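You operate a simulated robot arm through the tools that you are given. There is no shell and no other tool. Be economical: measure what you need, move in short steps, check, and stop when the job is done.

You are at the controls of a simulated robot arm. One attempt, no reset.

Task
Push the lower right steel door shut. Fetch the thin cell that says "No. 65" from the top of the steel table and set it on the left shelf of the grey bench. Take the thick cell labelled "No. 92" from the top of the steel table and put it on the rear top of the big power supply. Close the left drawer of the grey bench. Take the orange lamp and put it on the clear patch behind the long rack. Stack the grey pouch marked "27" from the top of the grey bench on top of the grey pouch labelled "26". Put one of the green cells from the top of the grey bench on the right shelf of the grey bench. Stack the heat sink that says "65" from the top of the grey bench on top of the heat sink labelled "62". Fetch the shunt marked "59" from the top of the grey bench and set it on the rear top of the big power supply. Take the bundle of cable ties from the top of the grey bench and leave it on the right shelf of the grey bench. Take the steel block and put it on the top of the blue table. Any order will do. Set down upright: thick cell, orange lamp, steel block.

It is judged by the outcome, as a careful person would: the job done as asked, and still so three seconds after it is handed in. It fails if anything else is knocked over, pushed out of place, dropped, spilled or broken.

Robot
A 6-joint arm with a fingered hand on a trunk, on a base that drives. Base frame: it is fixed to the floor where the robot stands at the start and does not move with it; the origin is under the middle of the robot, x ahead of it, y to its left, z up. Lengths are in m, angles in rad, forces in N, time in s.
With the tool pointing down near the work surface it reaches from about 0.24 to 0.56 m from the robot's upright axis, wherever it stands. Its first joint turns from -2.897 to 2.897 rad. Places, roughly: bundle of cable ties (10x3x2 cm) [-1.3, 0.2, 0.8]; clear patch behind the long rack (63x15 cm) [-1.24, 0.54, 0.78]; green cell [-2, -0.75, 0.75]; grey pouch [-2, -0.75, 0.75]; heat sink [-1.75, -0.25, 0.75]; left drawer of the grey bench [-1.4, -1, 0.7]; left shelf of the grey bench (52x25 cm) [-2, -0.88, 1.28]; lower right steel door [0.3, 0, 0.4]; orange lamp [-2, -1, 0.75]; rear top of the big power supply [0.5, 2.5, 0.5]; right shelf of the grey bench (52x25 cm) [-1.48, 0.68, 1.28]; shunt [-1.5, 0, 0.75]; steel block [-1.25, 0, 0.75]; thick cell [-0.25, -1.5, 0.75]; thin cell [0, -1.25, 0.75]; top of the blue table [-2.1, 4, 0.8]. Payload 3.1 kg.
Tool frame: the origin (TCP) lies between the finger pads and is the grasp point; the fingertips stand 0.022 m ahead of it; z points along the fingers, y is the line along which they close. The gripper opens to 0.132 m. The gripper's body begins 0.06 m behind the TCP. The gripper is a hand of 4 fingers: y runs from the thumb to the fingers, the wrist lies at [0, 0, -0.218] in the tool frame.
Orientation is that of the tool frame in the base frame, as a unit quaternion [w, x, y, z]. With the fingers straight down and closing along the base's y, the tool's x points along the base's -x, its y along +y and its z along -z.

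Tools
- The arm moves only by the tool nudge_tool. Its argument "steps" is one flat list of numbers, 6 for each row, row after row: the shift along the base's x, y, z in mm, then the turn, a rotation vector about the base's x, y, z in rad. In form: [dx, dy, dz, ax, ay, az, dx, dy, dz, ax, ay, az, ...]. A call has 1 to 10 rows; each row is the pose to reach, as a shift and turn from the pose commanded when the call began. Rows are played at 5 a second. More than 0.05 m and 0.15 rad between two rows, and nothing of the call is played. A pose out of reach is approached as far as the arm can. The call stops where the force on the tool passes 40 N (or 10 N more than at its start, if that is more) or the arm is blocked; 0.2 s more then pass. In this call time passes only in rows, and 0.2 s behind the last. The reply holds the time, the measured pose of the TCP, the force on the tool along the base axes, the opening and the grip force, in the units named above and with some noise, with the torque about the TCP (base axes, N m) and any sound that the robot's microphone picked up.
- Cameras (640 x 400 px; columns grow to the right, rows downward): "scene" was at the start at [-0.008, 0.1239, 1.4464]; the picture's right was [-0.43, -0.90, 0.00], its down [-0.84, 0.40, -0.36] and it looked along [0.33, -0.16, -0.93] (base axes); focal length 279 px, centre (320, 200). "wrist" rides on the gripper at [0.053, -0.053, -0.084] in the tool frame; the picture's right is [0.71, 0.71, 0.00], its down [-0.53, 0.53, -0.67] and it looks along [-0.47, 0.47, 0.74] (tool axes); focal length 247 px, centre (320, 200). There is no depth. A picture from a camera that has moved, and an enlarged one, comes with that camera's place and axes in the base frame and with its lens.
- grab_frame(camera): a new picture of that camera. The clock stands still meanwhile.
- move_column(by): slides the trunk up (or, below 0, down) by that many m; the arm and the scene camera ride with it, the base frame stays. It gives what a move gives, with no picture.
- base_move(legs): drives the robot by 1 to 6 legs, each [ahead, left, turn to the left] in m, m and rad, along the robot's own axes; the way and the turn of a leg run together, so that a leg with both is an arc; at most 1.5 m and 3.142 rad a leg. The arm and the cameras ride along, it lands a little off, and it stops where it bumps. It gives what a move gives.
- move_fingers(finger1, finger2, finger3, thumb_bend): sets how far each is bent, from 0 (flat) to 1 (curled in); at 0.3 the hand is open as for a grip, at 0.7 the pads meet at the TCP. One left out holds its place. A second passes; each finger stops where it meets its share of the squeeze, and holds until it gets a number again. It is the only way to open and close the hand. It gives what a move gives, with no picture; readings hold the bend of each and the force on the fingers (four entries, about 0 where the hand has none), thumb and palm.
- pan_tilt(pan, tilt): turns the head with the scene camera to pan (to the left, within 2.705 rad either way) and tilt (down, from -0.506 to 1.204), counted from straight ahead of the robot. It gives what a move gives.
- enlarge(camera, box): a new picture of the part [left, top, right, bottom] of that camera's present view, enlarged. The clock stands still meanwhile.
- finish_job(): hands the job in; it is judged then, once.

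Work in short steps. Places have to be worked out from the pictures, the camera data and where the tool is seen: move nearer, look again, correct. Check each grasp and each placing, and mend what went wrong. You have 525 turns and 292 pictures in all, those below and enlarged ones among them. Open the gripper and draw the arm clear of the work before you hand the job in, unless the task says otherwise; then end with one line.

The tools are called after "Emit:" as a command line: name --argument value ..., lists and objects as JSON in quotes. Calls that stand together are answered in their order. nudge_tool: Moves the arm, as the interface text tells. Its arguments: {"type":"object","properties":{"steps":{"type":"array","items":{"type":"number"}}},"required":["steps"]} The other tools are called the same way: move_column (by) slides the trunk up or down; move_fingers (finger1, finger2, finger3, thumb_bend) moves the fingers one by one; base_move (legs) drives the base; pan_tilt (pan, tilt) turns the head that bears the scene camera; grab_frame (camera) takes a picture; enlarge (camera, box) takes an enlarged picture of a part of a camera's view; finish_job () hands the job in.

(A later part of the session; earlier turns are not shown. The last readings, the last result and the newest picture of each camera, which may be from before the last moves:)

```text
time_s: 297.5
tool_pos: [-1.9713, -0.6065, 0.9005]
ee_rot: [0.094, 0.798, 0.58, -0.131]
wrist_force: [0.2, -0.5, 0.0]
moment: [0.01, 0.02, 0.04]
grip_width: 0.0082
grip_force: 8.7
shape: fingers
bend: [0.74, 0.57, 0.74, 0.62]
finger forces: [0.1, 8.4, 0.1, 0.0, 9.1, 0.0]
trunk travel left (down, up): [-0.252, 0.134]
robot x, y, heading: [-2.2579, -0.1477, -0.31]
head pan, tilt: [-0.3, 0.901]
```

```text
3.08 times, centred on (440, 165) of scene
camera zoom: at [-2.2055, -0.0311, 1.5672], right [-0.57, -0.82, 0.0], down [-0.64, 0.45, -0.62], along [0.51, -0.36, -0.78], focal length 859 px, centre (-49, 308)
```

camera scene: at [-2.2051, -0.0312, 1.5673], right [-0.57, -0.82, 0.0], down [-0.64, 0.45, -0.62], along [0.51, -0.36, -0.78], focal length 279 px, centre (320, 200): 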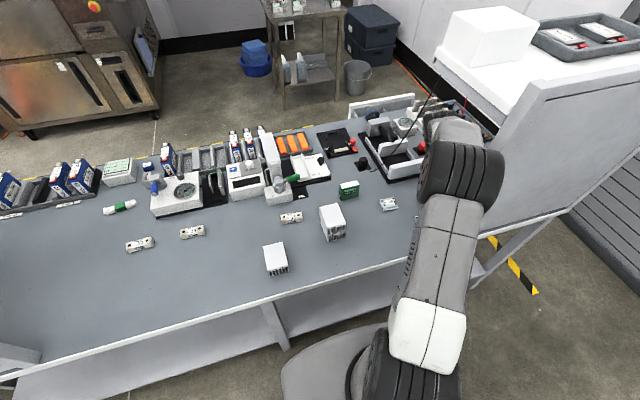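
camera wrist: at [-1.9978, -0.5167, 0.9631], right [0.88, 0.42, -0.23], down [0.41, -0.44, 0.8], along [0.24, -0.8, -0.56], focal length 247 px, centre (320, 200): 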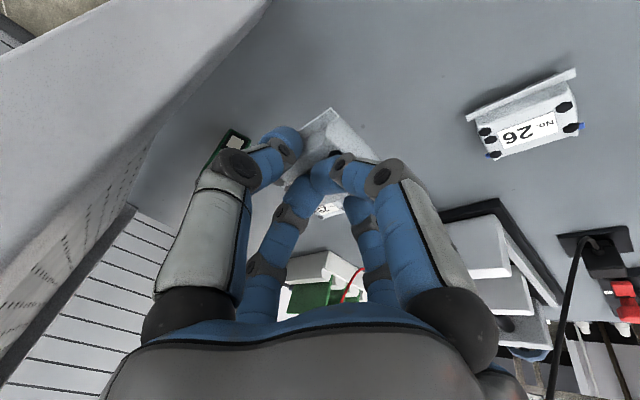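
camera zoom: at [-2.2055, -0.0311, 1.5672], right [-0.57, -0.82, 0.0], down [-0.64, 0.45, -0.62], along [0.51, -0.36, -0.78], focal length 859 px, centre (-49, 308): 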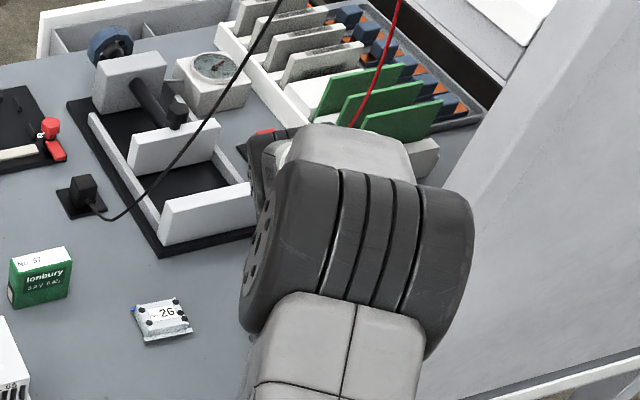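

Pouch 27 is in hand. Pouch 26 centre is ≈(-1.853,-0.574). Move above it.

Emit:
nudge_tool --steps '[40, 13, 0, 0, 0, 0, 80, 26, 0, 0, 0, 0, 120, 38, 0, 0, 0, 0, 120, 38, -25, 0, 0, 0]'

Emit:
grab_frame --camera "wrist"

Emit:
enlarge --camera "scene" --box '[360, 150, 460, 230]'

```text
time_s: 298.5
tool_pos: [-1.8516, -0.5702, 0.8758]
ee_rot: [0.094, 0.799, 0.579, -0.132]
wrist_force: [-0.4, 1.0, -0.3]
moment: [0.03, 0.01, 0.0]
grip_width: 0.0083
grip_force: 8.8
shape: fingers
bend: [0.74, 0.57, 0.74, 0.62]
finger forces: [0.1, 8.4, 0.0, 0.0, 9.0, 0.0]
trunk travel left (down, up): [-0.252, 0.134]
robot x, y, heading: [-2.2576, -0.1469, -0.315]
head pan, tilt: [-0.3, 0.901]
```

```text
179 pictures are left
camera wrist: at [-1.8775, -0.48, 0.9381], right [0.88, 0.42, -0.23], down [0.41, -0.44, 0.8], along [0.24, -0.8, -0.56], focal length 247 px, centre (320, 200)
```

wrist: 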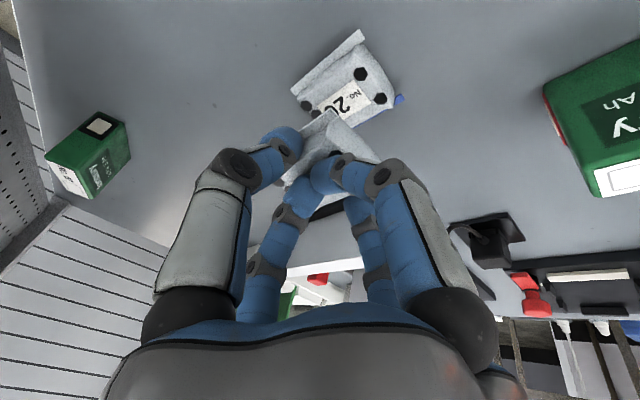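

```text
5.00 times, centred on (410, 190) of scene
camera zoom: at [-2.2054, -0.0319, 1.5673], right [-0.57, -0.82, 0.0], down [-0.64, 0.45, -0.62], along [0.51, -0.36, -0.78], focal length 1395 px, centre (-130, 250)
```

zoom: 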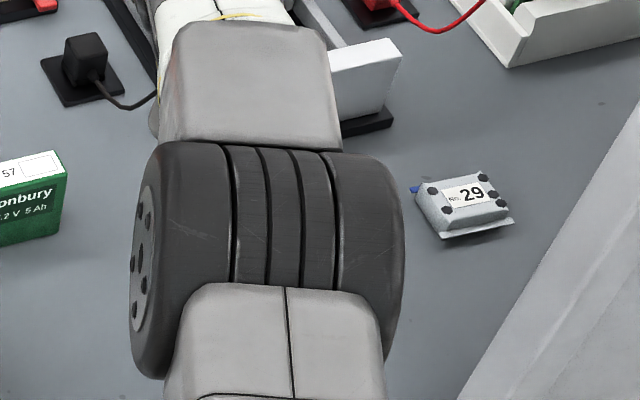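

Small correction (+1 cm in y), then lower to contact.

Emit:
nudge_tool --steps '[2, 11, -10, 0, 0, 0, 2, 11, -18, 0, 0, 0, 2, 11, -24, 0, 0, 0, 2, 11, -29, 0, 0, 0, 2, 11, -34, 0, 0, 0, 2, 11, -38, 0, 0, 0]'

Emit:
grab_frame --camera "wrist"

```text
time_s: 299.9
tool_pos: [-1.8493, -0.5575, 0.8371]
ee_rot: [0.097, 0.798, 0.579, -0.132]
wrist_force: [0.1, -0.8, 2.3]
moment: [-0.04, -0.12, 0.01]
grip_width: 0.0082
grip_force: 8.6
shape: fingers
bend: [0.74, 0.57, 0.74, 0.62]
finger forces: [0.0, 8.6, 0.1, 0.1, 8.9, 0.0]
trunk travel left (down, up): [-0.252, 0.134]
robot x, y, heading: [-2.2581, -0.148, -0.31]
head pan, tilt: [-0.3, 0.901]
```

```text
177 pictures are left
camera wrist: at [-1.8754, -0.4684, 0.9], right [0.88, 0.42, -0.23], down [0.41, -0.43, 0.8], along [0.24, -0.8, -0.55], focal length 247 px, centre (320, 200)
```

wrist: 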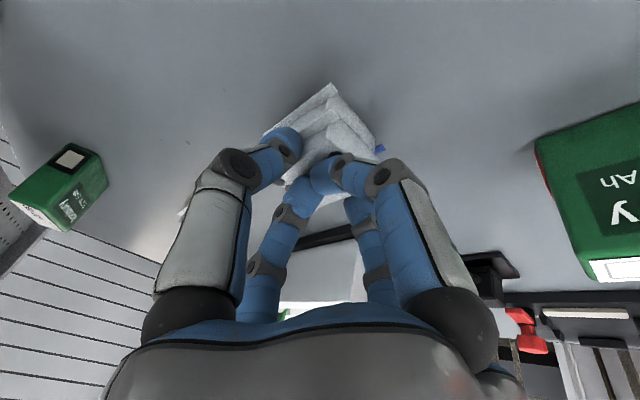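

Stacked contact. Release gently.

Emit:
nudge_tool --steps '[0, 0, -3, 0, 0, 0]'

Emit:
move_fingers --finger2 0.45 --thumb_bend 0.45

Emit:
grab_frame --camera "wrist"

```text
time_s: 300.3
tool_pos: [-1.8494, -0.5582, 0.8366]
ee_rot: [0.097, 0.799, 0.579, -0.131]
wrist_force: [-0.4, 0.6, 16.3]
moment: [-0.17, -0.07, 0.02]
grip_width: 0.0083
grip_force: 20.0
shape: fingers
bend: [0.75, 0.57, 0.74, 0.62]
finger forces: [9.1, 8.7, 13.2, 0.0, 9.5, 0.0]
trunk travel left (down, up): [-0.252, 0.134]
robot x, y, heading: [-2.2577, -0.1472, -0.311]
head pan, tilt: [-0.3, 0.901]
```

```text
time_s: 301.3
tool_pos: [-1.8487, -0.5589, 0.8363]
ee_rot: [0.096, 0.799, 0.579, -0.131]
wrist_force: [3.3, -2.1, 23.3]
moment: [-0.22, -0.02, 0.03]
grip_width: 0.0339
grip_force: 15.3
shape: fingers
bend: [0.75, 0.45, 0.75, 0.45]
finger forces: [9.0, 0.0, 21.4, 0.1, 0.0, 0.1]
trunk travel left (down, up): [-0.252, 0.134]
robot x, y, heading: [-2.2566, -0.1473, -0.31]
head pan, tilt: [-0.3, 0.901]
```

```text
176 pictures are left
camera wrist: at [-1.8755, -0.4677, 0.8986], right [0.88, 0.42, -0.23], down [0.41, -0.43, 0.8], along [0.24, -0.8, -0.55], focal length 247 px, centre (320, 200)
```

wrist: 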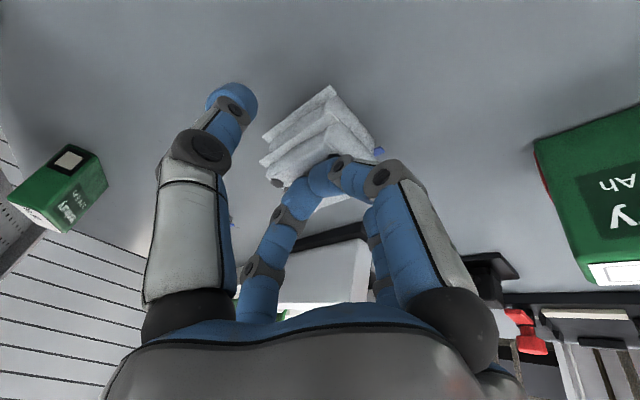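

Emit:
nudge_tool --steps '[2, 5, 20, 0, 0, 0, 5, 14, 50, 0, 0, 0, 8, 24, 90, 0, 0, 0, 15, 60, 120, 0, 0, 0, 25, 100, 150, 0, 0, 0, 30, 140, 170, 0, 0, 0, 40, 185, 175, 0, 0, 0]'

Emit:
grab_frame --camera "wrist"

```text
refused: row 5 steps farther than a row can; nothing moved
```

```text
175 pictures are left
camera wrist: at [-1.8755, -0.4677, 0.8986], right [0.88, 0.42, -0.23], down [0.41, -0.43, 0.8], along [0.24, -0.8, -0.55], focal length 247 px, centre (320, 200)
```

wrist: 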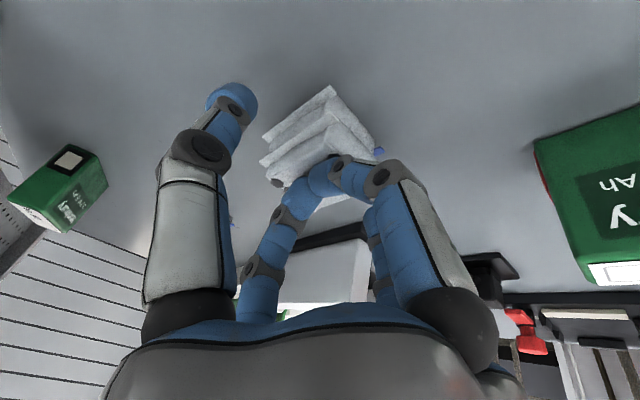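

Emit:
nudge_tool --steps '[2, 5, 20, 0, 0, 0, 5, 14, 50, 0, 0, 0, 8, 24, 90, 0, 0, 0, 12, 50, 125, 0, 0, 0, 18, 85, 155, 0, 0, 0, 24, 120, 180, 0, 0, 0, 32, 160, 190, 0, 0, 0]'

Emit:
grab_frame --camera "wrist"

```text
time_s: 302.9
tool_pos: [-1.8174, -0.3966, 1.0241]
ee_rot: [0.095, 0.799, 0.579, -0.131]
wrist_force: [0.2, -0.2, 0.0]
moment: [-0.03, -0.01, -0.01]
grip_width: 0.0339
grip_force: 0.0
shape: fingers
bend: [0.74, 0.45, 0.74, 0.45]
finger forces: [0.0, 0.0, 0.0, 0.1, 0.0, 0.1]
trunk travel left (down, up): [-0.252, 0.134]
robot x, y, heading: [-2.2561, -0.1423, -0.309]
head pan, tilt: [-0.3, 0.901]
```

```text
174 pictures are left
camera wrist: at [-1.8437, -0.3064, 1.0867], right [0.88, 0.42, -0.23], down [0.41, -0.43, 0.8], along [0.23, -0.8, -0.55], focal length 247 px, centre (320, 200)
```

wrist: 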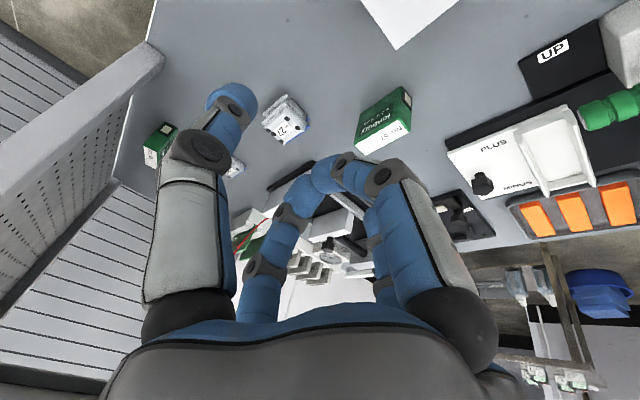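

Emit:
enlarge --camera "wrist" --box '[240, 70, 330, 160]'

```text
4.44 times, centred on (285, 115) of wrist
camera zoom: at [-1.8437, -0.3064, 1.0867], right [0.88, 0.42, -0.23], down [0.41, -0.43, 0.8], along [0.23, -0.8, -0.55], focal length 1098 px, centre (476, 578)
```

zoom: 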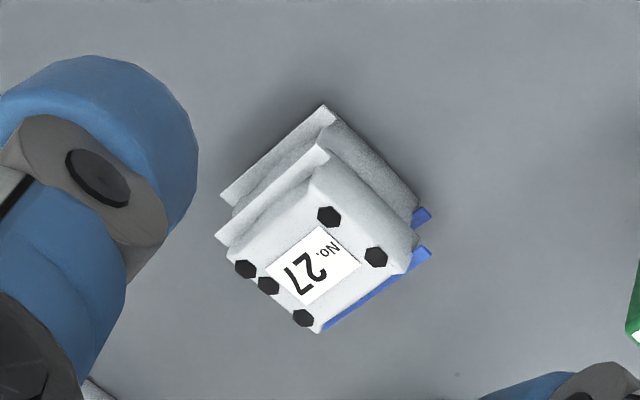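

Pouch 27 sits neatly on 26. Next the shunt 59: drive left, straighten and rotate the hand so it pinches the bar by its ends.

Emit:
nudge_tool --steps '[-10, 5, 20, 0.1, -0.03, 0, -30, 10, 40, 0.2, -0.06, 0, -50, 15, 50, 0.285, -0.093, 0]'

Emit:
base_move --legs '[[0, 0.37, 0]]'

Emit:
nudge_tool --steps '[0, 0, 0, 0, 0, 0.15, 0, 0, 0, 0, 0, 0.3, 0, 0, 0, 0, 0, 0.45, 0, 0, 0, 0, 0, 0.6, 0, 0, 0, 0, 0, 0.75, 0, 0, 0, 0, 0, 0.9, 0, 0, 0, 0, 0, 1.05, 0, 0, 0, 0, 0, 1.2, 0, 0, 0, 0, 0, 1.35, 0, 0, 0, 0, 0, 1.5]'

Emit:
grab_frame --camera "wrist"

```text
time_s: 303.7
tool_pos: [-1.8679, -0.3815, 1.0731]
ee_rot: [0.007, 0.809, 0.588, -0.009]
wrist_force: [0.5, -0.7, 0.0]
moment: [0.0, -0.01, 0.01]
grip_width: 0.0341
grip_force: 0.1
shape: fingers
bend: [0.74, 0.45, 0.74, 0.45]
finger forces: [0.0, 0.0, 0.0, 0.0, 0.0, 0.0]
trunk travel left (down, up): [-0.252, 0.134]
robot x, y, heading: [-2.258, -0.1462, -0.306]
head pan, tilt: [-0.3, 0.901]
```

```text
time_s: 306.0
tool_pos: [-1.7577, -0.0387, 1.0736]
ee_rot: [0.007, 0.81, 0.586, -0.011]
wrist_force: [0.5, -0.3, 0.7]
moment: [-0.02, 0.0, 0.0]
grip_width: 0.0338
grip_force: 0.0
shape: fingers
bend: [0.74, 0.45, 0.74, 0.45]
finger forces: [0.1, 0.1, 0.0, 0.0, 0.0, 0.0]
trunk travel left (down, up): [-0.252, 0.134]
robot x, y, heading: [-2.1474, 0.1967, -0.314]
head pan, tilt: [-0.3, 0.901]
```

```text
time_s: 308.2
tool_pos: [-1.7577, -0.039, 1.0741]
ee_rot: [0.011, 0.191, 0.981, -0.003]
wrist_force: [0.1, 0.1, 0.7]
moment: [-0.01, 0.0, -0.01]
grip_width: 0.0339
grip_force: 0.1
shape: fingers
bend: [0.74, 0.45, 0.74, 0.45]
finger forces: [0.1, 0.1, 0.0, 0.0, 0.1, 0.0]
trunk travel left (down, up): [-0.252, 0.134]
robot x, y, heading: [-2.1436, 0.1974, -0.312]
head pan, tilt: [-0.3, 0.901]
```

```text
172 pictures are left
camera wrist: at [-1.8276, -0.0671, 1.1565], right [-0.39, 0.92, -0.02], down [0.67, 0.3, 0.68], along [0.63, 0.25, -0.73], focal length 247 px, centre (320, 200)
```

wrist: 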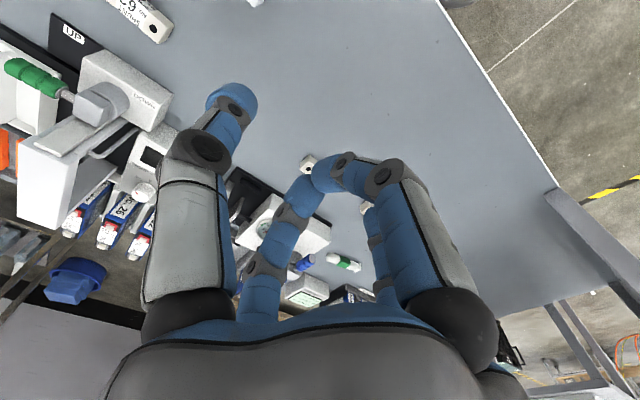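

Emit:
base_move --legs '[[0.02, 0, 0]]'

Emit:
nudge_tool --steps '[25, 12, -25, -0.03, -0.08, 0.07, 50, 25, -50, -0.06, -0.16, 0.07, 75, 38, -75, -0.09, -0.24, 0.07, 100, 50, -100, -0.108, -0.333, 0.07, 125, 62, -125, -0.108, -0.333, 0.07, 135, 72, -150, -0.108, -0.333, 0.07]'

Emit:
grab_frame --camera "wrist"

Emit:
pan_tilt --pan 0.1 --tilt 0.9

Emit:
enlarge --camera "scene" --box '[220, 100, 440, 250]'

```text
time_s: 309.0
tool_pos: [-1.7383, -0.0451, 1.0739]
ee_rot: [0.012, 0.194, 0.981, -0.003]
wrist_force: [0.1, -0.4, -0.3]
moment: [0.01, 0.03, -0.01]
grip_width: 0.034
grip_force: 0.0
shape: fingers
bend: [0.74, 0.45, 0.74, 0.45]
finger forces: [0.0, 0.0, 0.0, 0.0, 0.1, 0.0]
trunk travel left (down, up): [-0.252, 0.134]
robot x, y, heading: [-2.1286, 0.1903, -0.312]
head pan, tilt: [-0.3, 0.901]
```

```text
time_s: 310.4
tool_pos: [-1.6016, 0.0271, 0.924]
ee_rot: [0.185, 0.156, 0.97, -0.024]
wrist_force: [-0.2, 0.3, -0.6]
moment: [-0.01, 0.01, 0.02]
grip_width: 0.034
grip_force: 0.0
shape: fingers
bend: [0.74, 0.45, 0.74, 0.45]
finger forces: [0.0, 0.0, 0.0, 0.0, 0.0, 0.0]
trunk travel left (down, up): [-0.252, 0.134]
robot x, y, heading: [-2.1241, 0.1923, -0.31]
head pan, tilt: [-0.3, 0.901]
```

```text
171 pictures are left
camera wrist: at [-1.6947, 0.0019, 0.9812], right [-0.4, 0.88, -0.25], down [0.39, 0.41, 0.82], along [0.83, 0.23, -0.51], focal length 247 px, centre (320, 200)
```

wrist: 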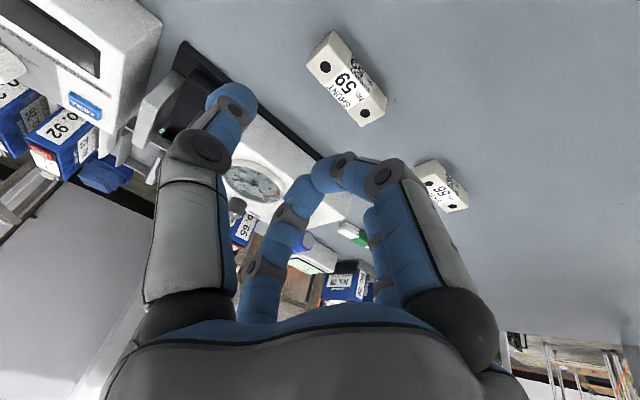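

```text
time_s: 311.3
tool_pos: [-1.6025, 0.028, 0.924]
ee_rot: [0.185, 0.156, 0.97, -0.023]
wrist_force: [1.1, 0.8, 0.5]
moment: [0.02, 0.0, 0.03]
grip_width: 0.034
grip_force: 0.1
shape: fingers
bend: [0.74, 0.45, 0.74, 0.45]
finger forces: [0.0, 0.1, 0.1, 0.1, 0.0, 0.0]
trunk travel left (down, up): [-0.252, 0.134]
robot x, y, heading: [-2.1254, 0.1903, -0.316]
head pan, tilt: [0.099, 0.901]
```

```text
2.67 times, centred on (330, 175) of scene
camera zoom: at [-2.0624, 0.3346, 1.5672], right [-0.21, -0.98, 0.0], down [-0.77, 0.17, -0.62], along [0.61, -0.13, -0.78], focal length 744 px, centre (293, 267)
```

zoom: 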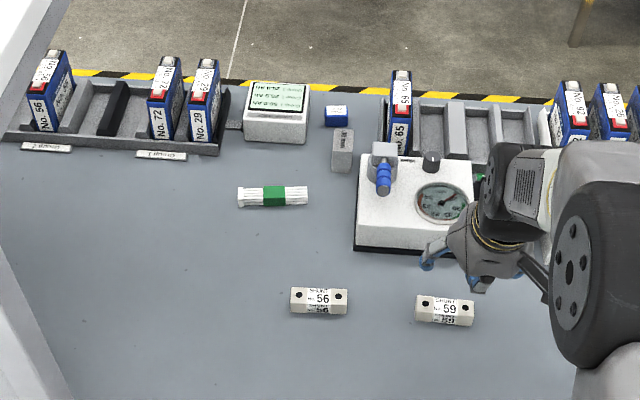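

Shunt 59 is ~7 cm long at (-1.57,0.028). Open thumb/finger 2 wide and descend over its ends.

Emit:
move_fingers --finger2 0.29 --thumb_bend 0.29

Emit:
nudge_tool --steps '[10, 3, -30, 0, 0, 0, 17, 5, -60, 0, 0, 0]'

Emit:
grab_frame --camera "wrist"

```text
time_s: 312.3
tool_pos: [-1.6024, 0.0277, 0.9248]
ee_rot: [0.186, 0.156, 0.97, -0.023]
wrist_force: [-1.0, -0.6, 0.7]
moment: [0.0, -0.02, 0.01]
grip_width: 0.0599
grip_force: 0.1
shape: fingers
bend: [0.74, 0.28, 0.74, 0.28]
finger forces: [0.0, 0.0, 0.0, 0.0, 0.0, 0.0]
trunk travel left (down, up): [-0.252, 0.134]
robot x, y, heading: [-2.129, 0.187, -0.314]
head pan, tilt: [0.099, 0.901]
```

```text
time_s: 312.9
tool_pos: [-1.5852, 0.0313, 0.8634]
ee_rot: [0.185, 0.156, 0.97, -0.024]
wrist_force: [0.0, 0.4, -0.5]
moment: [0.01, 0.0, 0.01]
grip_width: 0.06
grip_force: 0.1
shape: fingers
bend: [0.74, 0.28, 0.74, 0.28]
finger forces: [0.1, 0.0, 0.1, 0.0, 0.0, 0.0]
trunk travel left (down, up): [-0.252, 0.134]
robot x, y, heading: [-2.1257, 0.1914, -0.31]
head pan, tilt: [0.099, 0.901]
```

```text
169 pictures are left
camera wrist: at [-1.6778, 0.0059, 0.9209], right [-0.4, 0.88, -0.25], down [0.39, 0.41, 0.82], along [0.83, 0.23, -0.51], focal length 247 px, centre (320, 200)
```

wrist: 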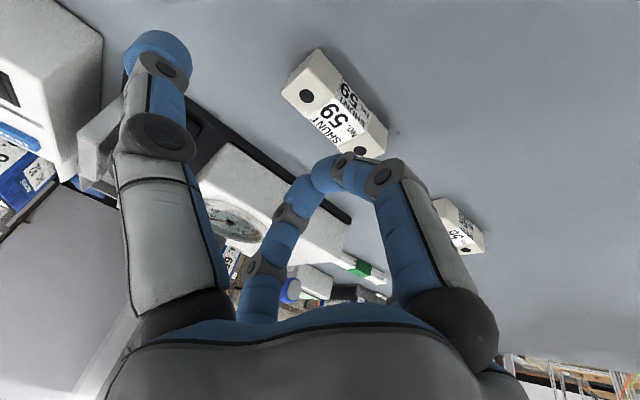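

Emit:
nudge_tool --steps '[-8, -3, -15, 0, 0, 0, -9, -3, -28, 0, 0, 0, -9, -3, -36, 0, 0, 0]'

Emit:
grab_frame --camera "wrist"

```text
time_s: 313.7
tool_pos: [-1.5957, 0.0294, 0.8285]
ee_rot: [0.186, 0.156, 0.97, -0.024]
wrist_force: [0.4, -0.1, -0.8]
moment: [-0.01, -0.02, -0.03]
grip_width: 0.0596
grip_force: 0.0
shape: fingers
bend: [0.74, 0.28, 0.74, 0.28]
finger forces: [0.0, 0.0, 0.0, 0.0, 0.1, 0.0]
trunk travel left (down, up): [-0.252, 0.134]
robot x, y, heading: [-2.1286, 0.1936, -0.315]
head pan, tilt: [0.099, 0.901]
```

```text
168 pictures are left
camera wrist: at [-1.6878, 0.0035, 0.8857], right [-0.4, 0.88, -0.25], down [0.39, 0.41, 0.82], along [0.83, 0.23, -0.51], focal length 247 px, centre (320, 200)
```

wrist: 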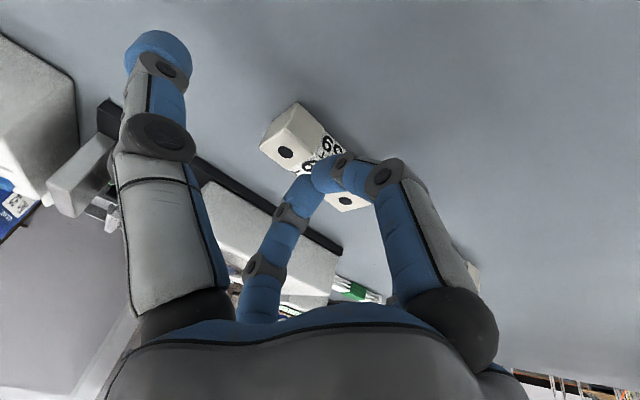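

Emit:
move_fingers --finger2 0.7 --thumb_bend 0.7

Emit:
grab_frame --camera "wrist"

```text
time_s: 314.7
tool_pos: [-1.5955, 0.029, 0.8277]
ee_rot: [0.185, 0.155, 0.97, -0.023]
wrist_force: [-1.2, -0.6, 1.0]
moment: [0.06, 0.01, 0.03]
grip_width: 0.0081
grip_force: 9.5
shape: fingers
bend: [0.74, 0.5, 0.74, 0.62]
finger forces: [0.0, 9.4, 0.0, 0.0, 9.6, 0.1]
trunk travel left (down, up): [-0.252, 0.134]
robot x, y, heading: [-2.1284, 0.191, -0.317]
head pan, tilt: [0.099, 0.901]
```

```text
167 pictures are left
camera wrist: at [-1.6878, 0.0035, 0.8858], right [-0.4, 0.88, -0.25], down [0.39, 0.41, 0.82], along [0.83, 0.23, -0.51], focal length 247 px, centre (320, 200)
```

wrist: 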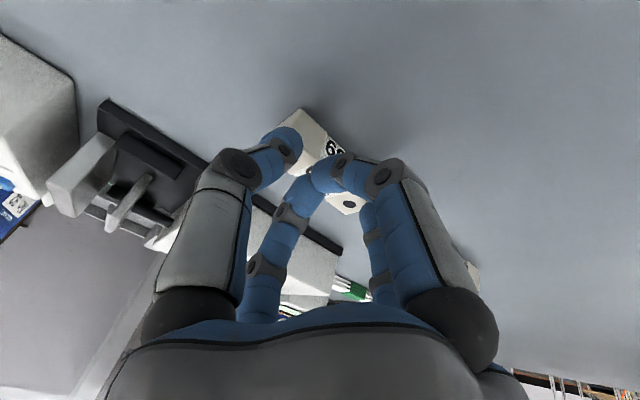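

Emit:
nudge_tool --steps '[0, 0, 15, 0, 0, 0, 0, 0, 35, 0, 0, 0, 0, 0, 70, 0, 0, 0, -15, 5, 105, 0, 0, 0, -40, 13, 140, 0, 0, 0, -75, 25, 170, 0, 0, 0]'

Emit:
grab_frame --camera "wrist"

Emit:
enlarge --camera "scene" --box '[220, 100, 440, 250]'

```text
time_s: 316.1
tool_pos: [-1.6723, 0.0537, 1.0012]
ee_rot: [0.185, 0.155, 0.97, -0.023]
wrist_force: [-0.3, 0.7, -0.1]
moment: [-0.01, -0.03, 0.0]
grip_width: 0.0001
grip_force: 0.1
shape: fingers
bend: [0.74, 0.6, 0.74, 0.69]
finger forces: [0.0, 0.1, 0.0, 0.1, 0.0, 0.1]
trunk travel left (down, up): [-0.252, 0.134]
robot x, y, heading: [-2.1243, 0.1889, -0.315]
head pan, tilt: [0.099, 0.901]
```

```text
166 pictures are left
camera wrist: at [-1.7648, 0.0289, 1.0577], right [-0.4, 0.88, -0.25], down [0.39, 0.41, 0.82], along [0.83, 0.23, -0.51], focal length 247 px, centre (320, 200)
```

wrist: 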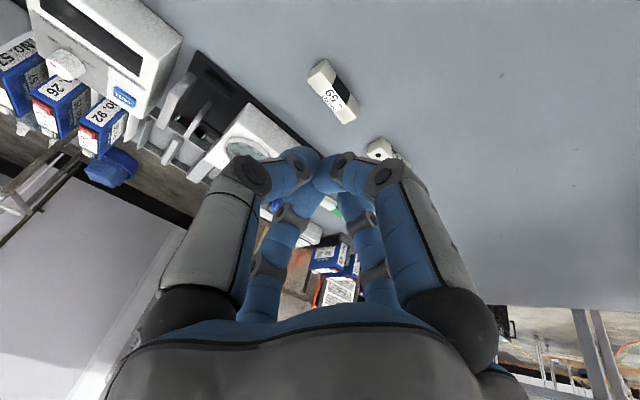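

```text
2.67 times, centred on (330, 175) of scene
camera zoom: at [-2.0643, 0.3352, 1.5673], right [-0.21, -0.98, 0.0], down [-0.77, 0.17, -0.62], along [0.61, -0.13, -0.78], focal length 744 px, centre (293, 267)
```

zoom: 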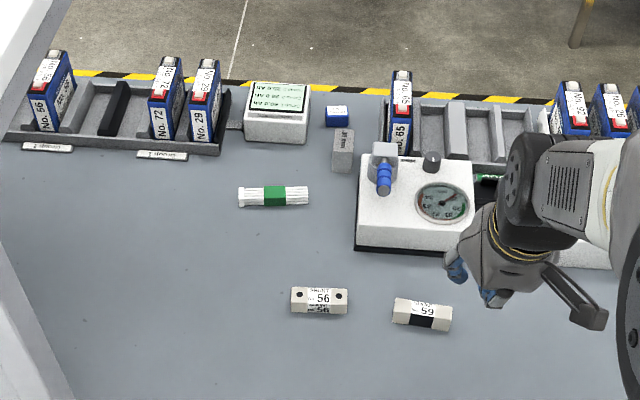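

The shunt slipped and rolled; it's still lying at (-1.573,0.06). I'll regrasp it across its narrow sides with the tilt along the bar. Reorient the hand high above.

Emit:
nudge_tool --steps '[0, 0, 20, 0.03, 0.09, 0, 0, 0, 40, 0.06, 0.18, 0, 0, 0, 50, 0.085, 0.26, 0, 0, 0, 60, 0.108, 0.333, 0]'

Emit:
nudge_tool --steps '[0, 0, 0, 0, 0, -0.15, 0, 0, 0, 0, 0, -0.3, 0, 0, 0, 0, 0, -0.45, 0, 0, 0, 0, 0, -0.6, 0, 0, 0, 0, 0, -0.75, 0, 0, 0, 0, 0, -0.9, 0, 0, 0, 0, 0, -1.05, 0, 0, 0, 0, 0, -1.2, 0, 0, 0, 0, 0, -1.35, 0, 0, 0, 0, 0, -1.5]'

Emit:
nudge_tool --steps '[0, 0, 0, 0, 0, -0.15, 0, 0, 0, 0, 0, -0.3]'

Emit:
move_fingers --finger2 0.42 --thumb_bend 0.42

Emit:
nudge_tool --steps '[15, 0, -30, 0.1, -0.06, 0, 30, 0, -60, 0.2, -0.12, 0, 45, 0, -90, 0.3, -0.18, 0, 65, 0, -115, 0.3, -0.18, 0, 80, 0, -135, 0.3, -0.18, 0]'

Emit:
grab_frame --camera "wrist"

```text
time_s: 317.1
tool_pos: [-1.67, 0.0537, 1.0606]
ee_rot: [0.012, 0.159, 0.987, 0.004]
wrist_force: [0.2, -0.7, -0.3]
moment: [-0.01, -0.03, 0.0]
grip_width: 0.0
grip_force: 0.1
shape: fingers
bend: [0.74, 0.6, 0.74, 0.69]
finger forces: [0.0, 0.0, 0.0, 0.1, 0.0, 0.1]
trunk travel left (down, up): [-0.252, 0.134]
robot x, y, heading: [-2.1266, 0.1919, -0.316]
head pan, tilt: [0.099, 0.901]
```

```text
time_s: 319.3
tool_pos: [-1.6701, 0.055, 1.0587]
ee_rot: [0.012, 0.791, 0.611, -0.006]
wrist_force: [0.6, 0.4, -0.7]
moment: [0.01, 0.01, 0.0]
grip_width: 0.0002
grip_force: 0.0
shape: fingers
bend: [0.74, 0.6, 0.74, 0.69]
finger forces: [0.0, 0.0, 0.0, 0.0, 0.0, 0.0]
trunk travel left (down, up): [-0.252, 0.134]
robot x, y, heading: [-2.1237, 0.1927, -0.311]
head pan, tilt: [0.099, 0.901]
```

```text
time_s: 319.9
tool_pos: [-1.6693, 0.0538, 1.0585]
ee_rot: [0.011, 0.873, 0.488, -0.008]
wrist_force: [-0.6, 0.1, -0.1]
moment: [-0.02, -0.03, 0.0]
grip_width: 0.0
grip_force: 0.0
shape: fingers
bend: [0.74, 0.6, 0.74, 0.69]
finger forces: [0.1, 0.0, 0.0, 0.0, 0.0, 0.0]
trunk travel left (down, up): [-0.252, 0.134]
robot x, y, heading: [-2.1251, 0.1944, -0.312]
head pan, tilt: [0.099, 0.901]
```

```text
time_s: 320.9
tool_pos: [-1.6697, 0.0522, 1.0598]
ee_rot: [0.01, 0.872, 0.489, -0.008]
wrist_force: [0.3, 0.1, -0.2]
moment: [-0.01, -0.04, 0.02]
grip_width: 0.0386
grip_force: 0.1
shape: fingers
bend: [0.74, 0.42, 0.74, 0.42]
finger forces: [0.0, 0.0, 0.0, 0.0, 0.1, 0.0]
trunk travel left (down, up): [-0.252, 0.134]
robot x, y, heading: [-2.1241, 0.1941, -0.315]
head pan, tilt: [0.099, 0.901]
```

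```text
time_s: 322.1
tool_pos: [-1.5905, 0.053, 0.9215]
ee_rot: [-0.076, 0.861, 0.482, 0.144]
wrist_force: [0.2, -0.4, 0.3]
moment: [-0.01, -0.01, -0.01]
grip_width: 0.0387
grip_force: 0.1
shape: fingers
bend: [0.74, 0.42, 0.74, 0.42]
finger forces: [0.0, 0.1, 0.0, 0.1, 0.0, 0.1]
trunk travel left (down, up): [-0.252, 0.134]
robot x, y, heading: [-2.1244, 0.1881, -0.309]
head pan, tilt: [0.099, 0.901]
```

```text
164 pictures are left
camera wrist: at [-1.623, 0.1017, 1.0179], right [0.95, 0.2, 0.23], down [0.07, -0.88, 0.47], along [0.3, -0.43, -0.85], focal length 247 px, centre (320, 200)
```

wrist: 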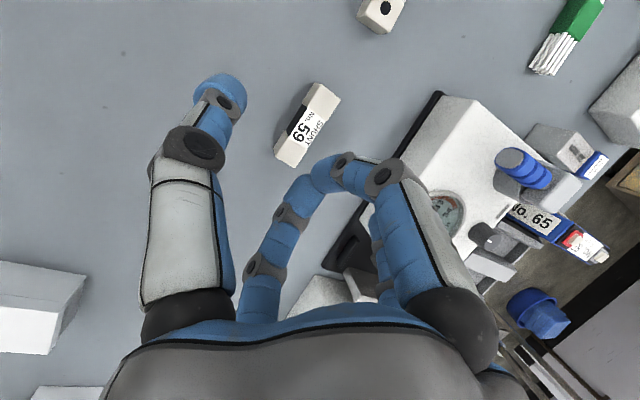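

Bar axis ≈65°, centre (-1.572,0.064). Fine-align and descend.

Emit:
nudge_tool --steps '[7, 1, -35, 0, 0, 0.1, 13, 1, -65, 0, 0, 0.1, 13, 1, -85, 0, 0, 0.1, 13, 1, -98, 0, 0, 0.1]'

Emit:
grab_frame --camera "wrist"

```text
time_s: 323.1
tool_pos: [-1.5767, 0.0555, 0.8256]
ee_rot: [-0.083, 0.836, 0.524, 0.138]
wrist_force: [-0.2, -0.6, 1.3]
moment: [-0.02, 0.02, -0.03]
grip_width: 0.0387
grip_force: 0.1
shape: fingers
bend: [0.74, 0.42, 0.74, 0.42]
finger forces: [0.0, 0.1, 0.0, 0.1, 0.0, 0.0]
trunk travel left (down, up): [-0.252, 0.134]
robot x, y, heading: [-2.1305, 0.192, -0.316]
head pan, tilt: [0.099, 0.901]
```

```text
163 pictures are left
camera wrist: at [-1.614, 0.1006, 0.9218], right [0.93, 0.29, 0.23], down [0.16, -0.87, 0.47], along [0.34, -0.4, -0.85], focal length 247 px, centre (320, 200)
```

wrist: 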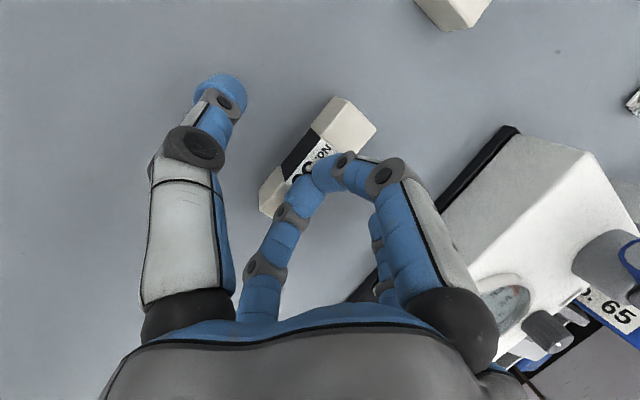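

Emit:
nudge_tool --steps '[0, 0, -5, 0, 0, 0]'

Emit:
move_fingers --finger2 0.75 --thumb_bend 0.75

Emit:
nudge_tool --steps '[0, 0, 12, 0, 0, 0, 0, 0, 30, 0, 0, 0]'

Emit:
grab_frame --camera "wrist"

```text
time_s: 323.5
tool_pos: [-1.575, 0.0556, 0.8243]
ee_rot: [-0.08, 0.836, 0.525, 0.141]
wrist_force: [0.3, -1.5, 15.3]
moment: [0.0, -0.01, -0.01]
grip_width: 0.0391
grip_force: 12.3
shape: fingers
bend: [0.74, 0.42, 0.75, 0.42]
finger forces: [12.9, 0.1, 12.2, 0.0, 0.1, 0.0]
trunk travel left (down, up): [-0.252, 0.134]
robot x, y, heading: [-2.123, 0.189, -0.313]
head pan, tilt: [0.099, 0.901]
```

```text
time_s: 324.5
tool_pos: [-1.578, 0.0554, 0.8233]
ee_rot: [-0.082, 0.836, 0.524, 0.142]
wrist_force: [1.2, -2.3, 22.1]
moment: [0.08, -0.06, -0.01]
grip_width: 0.0029
grip_force: 26.1
shape: fingers
bend: [0.75, 0.65, 0.76, 0.66]
finger forces: [19.4, 7.4, 14.3, 0.1, 11.0, 0.0]
trunk travel left (down, up): [-0.252, 0.134]
robot x, y, heading: [-2.125, 0.1943, -0.314]
head pan, tilt: [0.099, 0.901]
```

```text
time_s: 325.1
tool_pos: [-1.5777, 0.0555, 0.8492]
ee_rot: [-0.083, 0.836, 0.524, 0.139]
wrist_force: [-0.8, 0.6, -2.9]
moment: [-0.02, -0.01, -0.02]
grip_width: 0.0001
grip_force: 6.2
shape: fingers
bend: [0.74, 0.65, 0.74, 0.68]
finger forces: [0.0, 6.7, 0.1, 0.0, 6.4, 0.1]
trunk travel left (down, up): [-0.252, 0.134]
robot x, y, heading: [-2.1265, 0.1905, -0.314]
head pan, tilt: [0.099, 0.901]
```

```text
162 pictures are left
camera wrist: at [-1.6144, 0.1007, 0.9455], right [0.93, 0.29, 0.23], down [0.16, -0.87, 0.47], along [0.34, -0.4, -0.85], focal length 247 px, centre (320, 200)
```

wrist: 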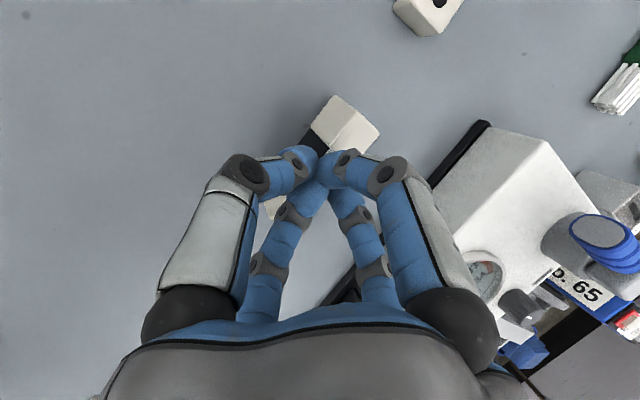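

Held by thumb and finger 2 (≈0.3 kg). Lift, retract and check it stays put.

Emit:
nudge_tool --steps '[0, 0, 30, 0, 0, 0, -15, 5, 70, 0, 0, 0, -40, 15, 105, 0, 0, 0, -75, 25, 135, 0, 0, 0, -110, 35, 160, 0, 0, 0, -145, 45, 180, 0, 0, 0, -180, 55, 190, 0, 0, 0]'

Emit:
grab_frame --camera "wrist"

```text
time_s: 326.7
tool_pos: [-1.7598, 0.111, 1.0419]
ee_rot: [-0.083, 0.836, 0.525, 0.139]
wrist_force: [0.5, -0.3, -1.5]
moment: [-0.04, -0.02, -0.03]
grip_width: 0.0
grip_force: 6.6
shape: fingers
bend: [0.74, 0.65, 0.74, 0.68]
finger forces: [0.1, 6.4, 0.1, 0.1, 6.8, 0.0]
trunk travel left (down, up): [-0.252, 0.134]
robot x, y, heading: [-2.126, 0.1905, -0.315]
head pan, tilt: [0.099, 0.901]
```

```text
161 pictures are left
camera wrist: at [-1.7963, 0.156, 1.1374], right [0.93, 0.29, 0.23], down [0.16, -0.87, 0.47], along [0.34, -0.4, -0.85], focal length 247 px, centre (320, 200)
```

wrist: 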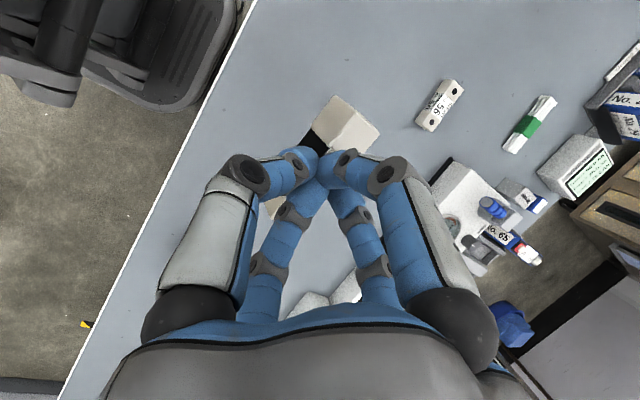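

Firm. Drive the same route back to the power supply.

Emit:
base_move --legs '[[-0.45, 0, 0], [0, 1.2, 0], [0, 0, 0.815], [0.977, 0.16, 0], [0, 0, 0.5], [0.716, 0.07, 0]]'

Emit:
base_move --legs '[[0.786, 0.12, 0], [0, 0, -2.91]]'

Emit:
grab_frame --camera "wrist"

```text
time_s: 347.0
tool_pos: [-0.8528, 3.0417, 1.0412]
ee_rot: [-0.15, 0.353, 0.921, 0.061]
wrist_force: [-0.4, 0.4, -2.2]
moment: [0.01, -0.02, -0.01]
grip_width: 0.0
grip_force: 6.5
shape: fingers
bend: [0.74, 0.65, 0.74, 0.68]
finger forces: [0.0, 6.0, 0.0, 0.0, 6.5, 0.1]
trunk travel left (down, up): [-0.252, 0.134]
robot x, y, heading: [-1.0328, 2.7099, 0.974]
head pan, tilt: [0.099, 0.901]
```

```text
time_s: 358.0
tool_pos: [-0.7853, 3.0564, 1.041]
ee_rot: [0.042, 0.958, -0.238, 0.156]
wrist_force: [0.0, -0.3, -1.9]
moment: [0.03, 0.02, 0.03]
grip_width: 0.0002
grip_force: 5.6
shape: fingers
bend: [0.74, 0.65, 0.74, 0.68]
finger forces: [0.1, 5.1, 0.0, 0.1, 6.0, 0.1]
trunk travel left (down, up): [-0.252, 0.134]
robot x, y, heading: [-0.6876, 3.4219, -1.921]
head pan, tilt: [0.099, 0.901]
```

```text
160 pictures are left
camera wrist: at [-0.7377, 3.0932, 1.137], right [0.26, -0.94, 0.23], down [-0.87, -0.13, 0.47], along [-0.41, -0.32, -0.85], focal length 247 px, centre (320, 200)
```

wrist: 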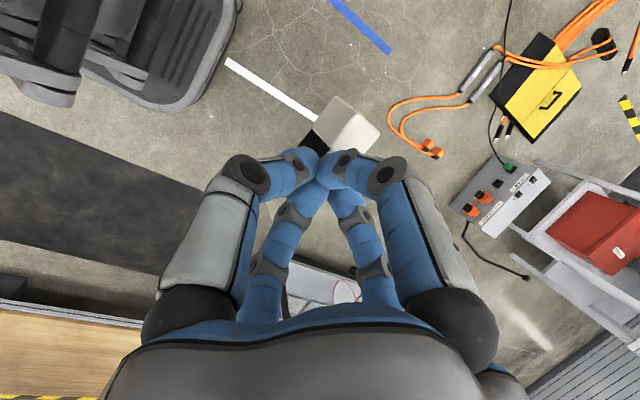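

Emit:
base_move --legs '[[-0.03, 0.6, 0.0], [-0.02, 0.31, 0.01]]'

Emit:
pan_tilt --pan 0.6 --tilt 1.2

Emit:
grab_frame --camera "scene"

```text
time_s: 363.1
tool_pos: [0.09, 2.7866, 1.0407]
ee_rot: [0.043, 0.958, -0.239, 0.155]
wrist_force: [0.1, -0.3, -1.9]
moment: [0.04, 0.04, -0.01]
grip_width: 0.0001
grip_force: 5.7
shape: fingers
bend: [0.74, 0.65, 0.74, 0.68]
finger forces: [0.0, 5.2, 0.0, 0.0, 6.1, 0.0]
trunk travel left (down, up): [-0.252, 0.134]
robot x, y, heading: [0.1831, 3.1542, -1.919]
head pan, tilt: [0.099, 0.901]
```

```text
time_s: 364.0
tool_pos: [0.0905, 2.7868, 1.0407]
ee_rot: [0.042, 0.958, -0.239, 0.156]
wrist_force: [0.2, 0.2, -1.5]
moment: [-0.02, 0.0, -0.01]
grip_width: 0.0
grip_force: 5.5
shape: fingers
bend: [0.74, 0.65, 0.74, 0.68]
finger forces: [0.0, 5.2, 0.1, 0.0, 6.1, 0.0]
trunk travel left (down, up): [-0.252, 0.134]
robot x, y, heading: [0.1825, 3.1576, -1.926]
head pan, tilt: [0.6, 1.201]
```

```text
159 pictures are left
camera scene: at [0.359, 3.1046, 1.5474], right [-0.97, -0.25, 0.0], down [-0.23, 0.9, -0.36], along [0.09, -0.35, -0.93], focal length 279 px, centre (320, 200)
```

scene: 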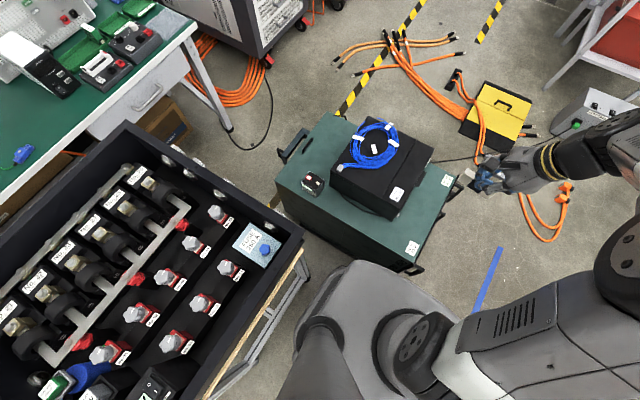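

In position. Shift 2 cm closer, then rotate the tool to point outward along the target direction (south-east part of the rear zone).

Emit:
base_move --legs '[[0, 0.02, 0]]'

Emit:
nudge_tool --steps '[35, -20, 0, 0, 0, -0.12, 70, -40, 0, 0, 0, -0.24, 105, -60, 0, 0, 0, -0.36, 140, -80, 0, 0, 0, -0.48, 175, -95, 0, 0, 0, -0.6, 210, -110, 0, 0, 0, -0.6]'

Emit:
nudge_tool --steps '[30, -15, 0, -0.09, -0.047, 0, 60, -30, 0, -0.18, -0.094, 0, 95, -45, 0, -0.265, -0.141, 0, 130, -60, 0, -0.265, -0.141, 0, 165, -75, 0, -0.265, -0.141, 0]'

Emit:
grab_frame --camera "scene"

Emit:
grab_frame --camera "wrist"

```text
time_s: 364.8
tool_pos: [0.109, 2.7799, 1.0414]
ee_rot: [0.042, 0.958, -0.238, 0.155]
wrist_force: [0.5, -0.4, -2.4]
moment: [0.02, -0.01, 0.01]
grip_width: 0.0001
grip_force: 5.8
shape: fingers
bend: [0.74, 0.65, 0.74, 0.68]
finger forces: [0.0, 5.2, 0.0, 0.1, 6.2, 0.1]
trunk travel left (down, up): [-0.252, 0.134]
robot x, y, heading: [0.202, 3.1439, -1.923]
head pan, tilt: [0.6, 1.201]
```

```text
time_s: 366.2
tool_pos: [0.317, 2.6687, 1.0431]
ee_rot: [0.087, 0.844, -0.511, 0.137]
wrist_force: [2.0, 0.5, -0.1]
moment: [0.02, -0.01, 0.0]
grip_width: 0.0
grip_force: 0.0
shape: fingers
bend: [0.74, 0.68, 0.74, 0.68]
finger forces: [0.1, 0.0, 0.1, 0.0, 0.1, 0.0]
trunk travel left (down, up): [-0.252, 0.134]
robot x, y, heading: [0.1993, 3.1436, -1.918]
head pan, tilt: [0.6, 1.201]
```

```text
time_s: 367.4
tool_pos: [0.4848, 2.5945, 1.0418]
ee_rot: [0.161, 0.814, -0.493, 0.261]
wrist_force: [-0.8, -0.7, -0.8]
moment: [0.01, 0.01, 0.01]
grip_width: 0.0002
grip_force: 0.1
shape: fingers
bend: [0.74, 0.68, 0.74, 0.68]
finger forces: [0.1, 0.1, 0.0, 0.1, 0.0, 0.1]
trunk travel left (down, up): [-0.252, 0.134]
robot x, y, heading: [0.2041, 3.144, -1.923]
head pan, tilt: [0.6, 1.201]
```

```text
158 pictures are left
camera scene: at [0.3782, 3.0978, 1.5473], right [-0.97, -0.25, 0.0], down [-0.23, 0.9, -0.36], along [0.09, -0.35, -0.93], focal length 279 px, centre (320, 200)
```

scene: 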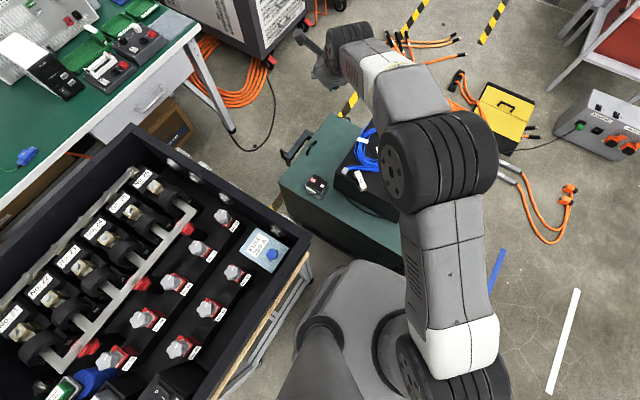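

```text
157 pictures are left
camera wrist: at [0.5303, 2.6247, 1.1402], right [-0.36, -0.83, 0.42], down [-0.84, 0.48, 0.24], along [-0.4, -0.27, -0.88], focal length 247 px, centre (320, 200)
```

wrist: 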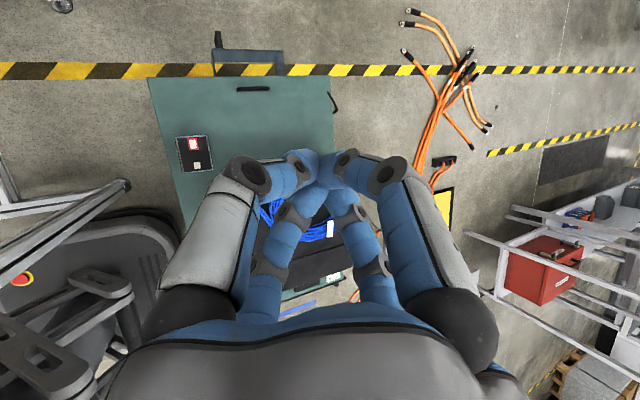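

The shunt slipped out during the swing. I see something white on the black box top; zoom to locate it.

Emit:
enlarge --camera "scene" --box '[270, 110, 430, 250]'

Emit:
enlarge --camera "wrist" --box '[140, 70, 380, 300]'

```text
2.86 times, centred on (350, 180) of scene
camera zoom: at [0.3782, 3.0978, 1.5473], right [-0.97, -0.25, 0.0], down [-0.23, 0.9, -0.36], along [0.09, -0.35, -0.93], focal length 797 px, centre (234, 257)
```

zoom: 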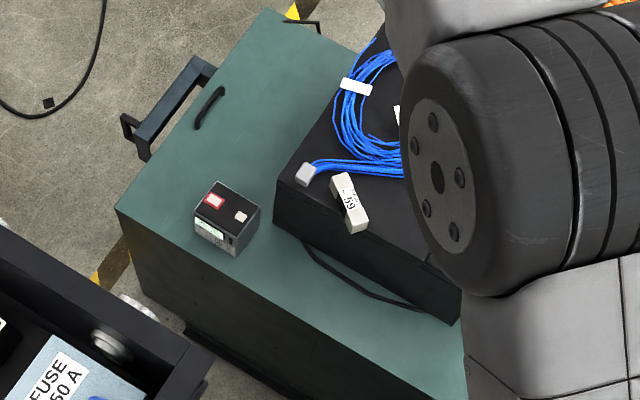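

```text
1.74 times, centred on (260, 185) of wrist
camera zoom: at [0.5303, 2.6247, 1.1402], right [-0.36, -0.83, 0.42], down [-0.84, 0.48, 0.24], along [-0.4, -0.27, -0.88], focal length 430 px, centre (424, 226)
```

zoom: 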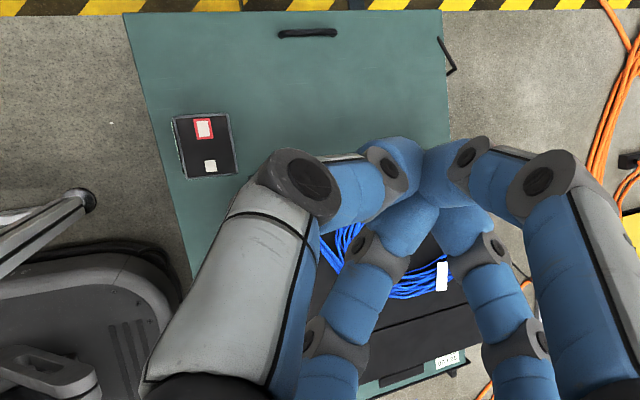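

The shunt lies on the black box, undamaged and reachable. First test how fingers 1/3 look at bend 0, to get a deeper pinch.

Emit:
move_fingers --finger1 0.0 --finger3 0.0 --finger2 0.45 --thumb_bend 0.45

Emit:
grab_frame --camera "wrist"

Emit:
enlarge --camera "scene" --box '[270, 10, 410, 130]'

```text
time_s: 368.4
tool_pos: [0.4838, 2.595, 1.0424]
ee_rot: [0.161, 0.814, -0.493, 0.262]
wrist_force: [-0.1, -0.8, -0.6]
moment: [0.0, 0.0, 0.0]
grip_width: 0.0962
grip_force: 0.0
shape: fingers
bend: [0.01, 0.45, 0.01, 0.45]
finger forces: [0.0, 0.0, 0.0, 0.1, 0.1, 0.0]
trunk travel left (down, up): [-0.252, 0.134]
robot x, y, heading: [0.2017, 3.1463, -1.922]
head pan, tilt: [0.6, 1.201]
```

```text
154 pictures are left
camera wrist: at [0.5292, 2.6252, 1.1407], right [-0.36, -0.83, 0.42], down [-0.84, 0.48, 0.24], along [-0.4, -0.27, -0.88], focal length 247 px, centre (320, 200)
```

wrist: 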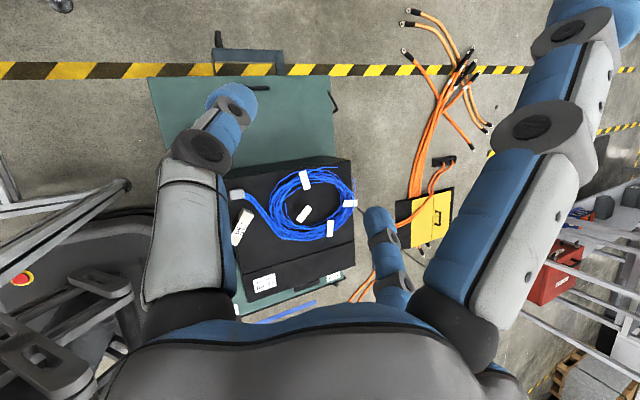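

```text
3.33 times, centred on (340, 70) of scene
camera zoom: at [0.3772, 3.0983, 1.5474], right [-0.97, -0.25, 0.0], down [-0.23, 0.9, -0.36], along [0.09, -0.35, -0.93], focal length 930 px, centre (253, 633)
```

zoom: 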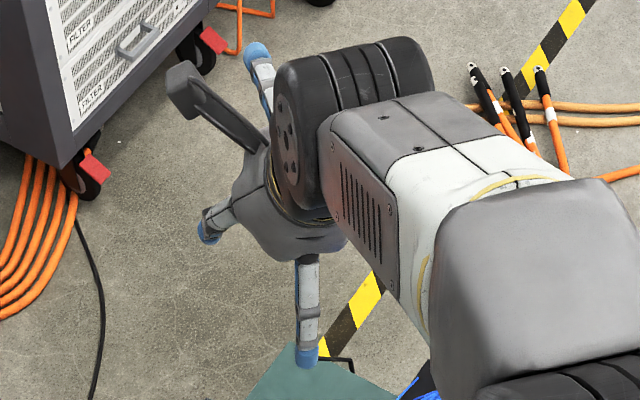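

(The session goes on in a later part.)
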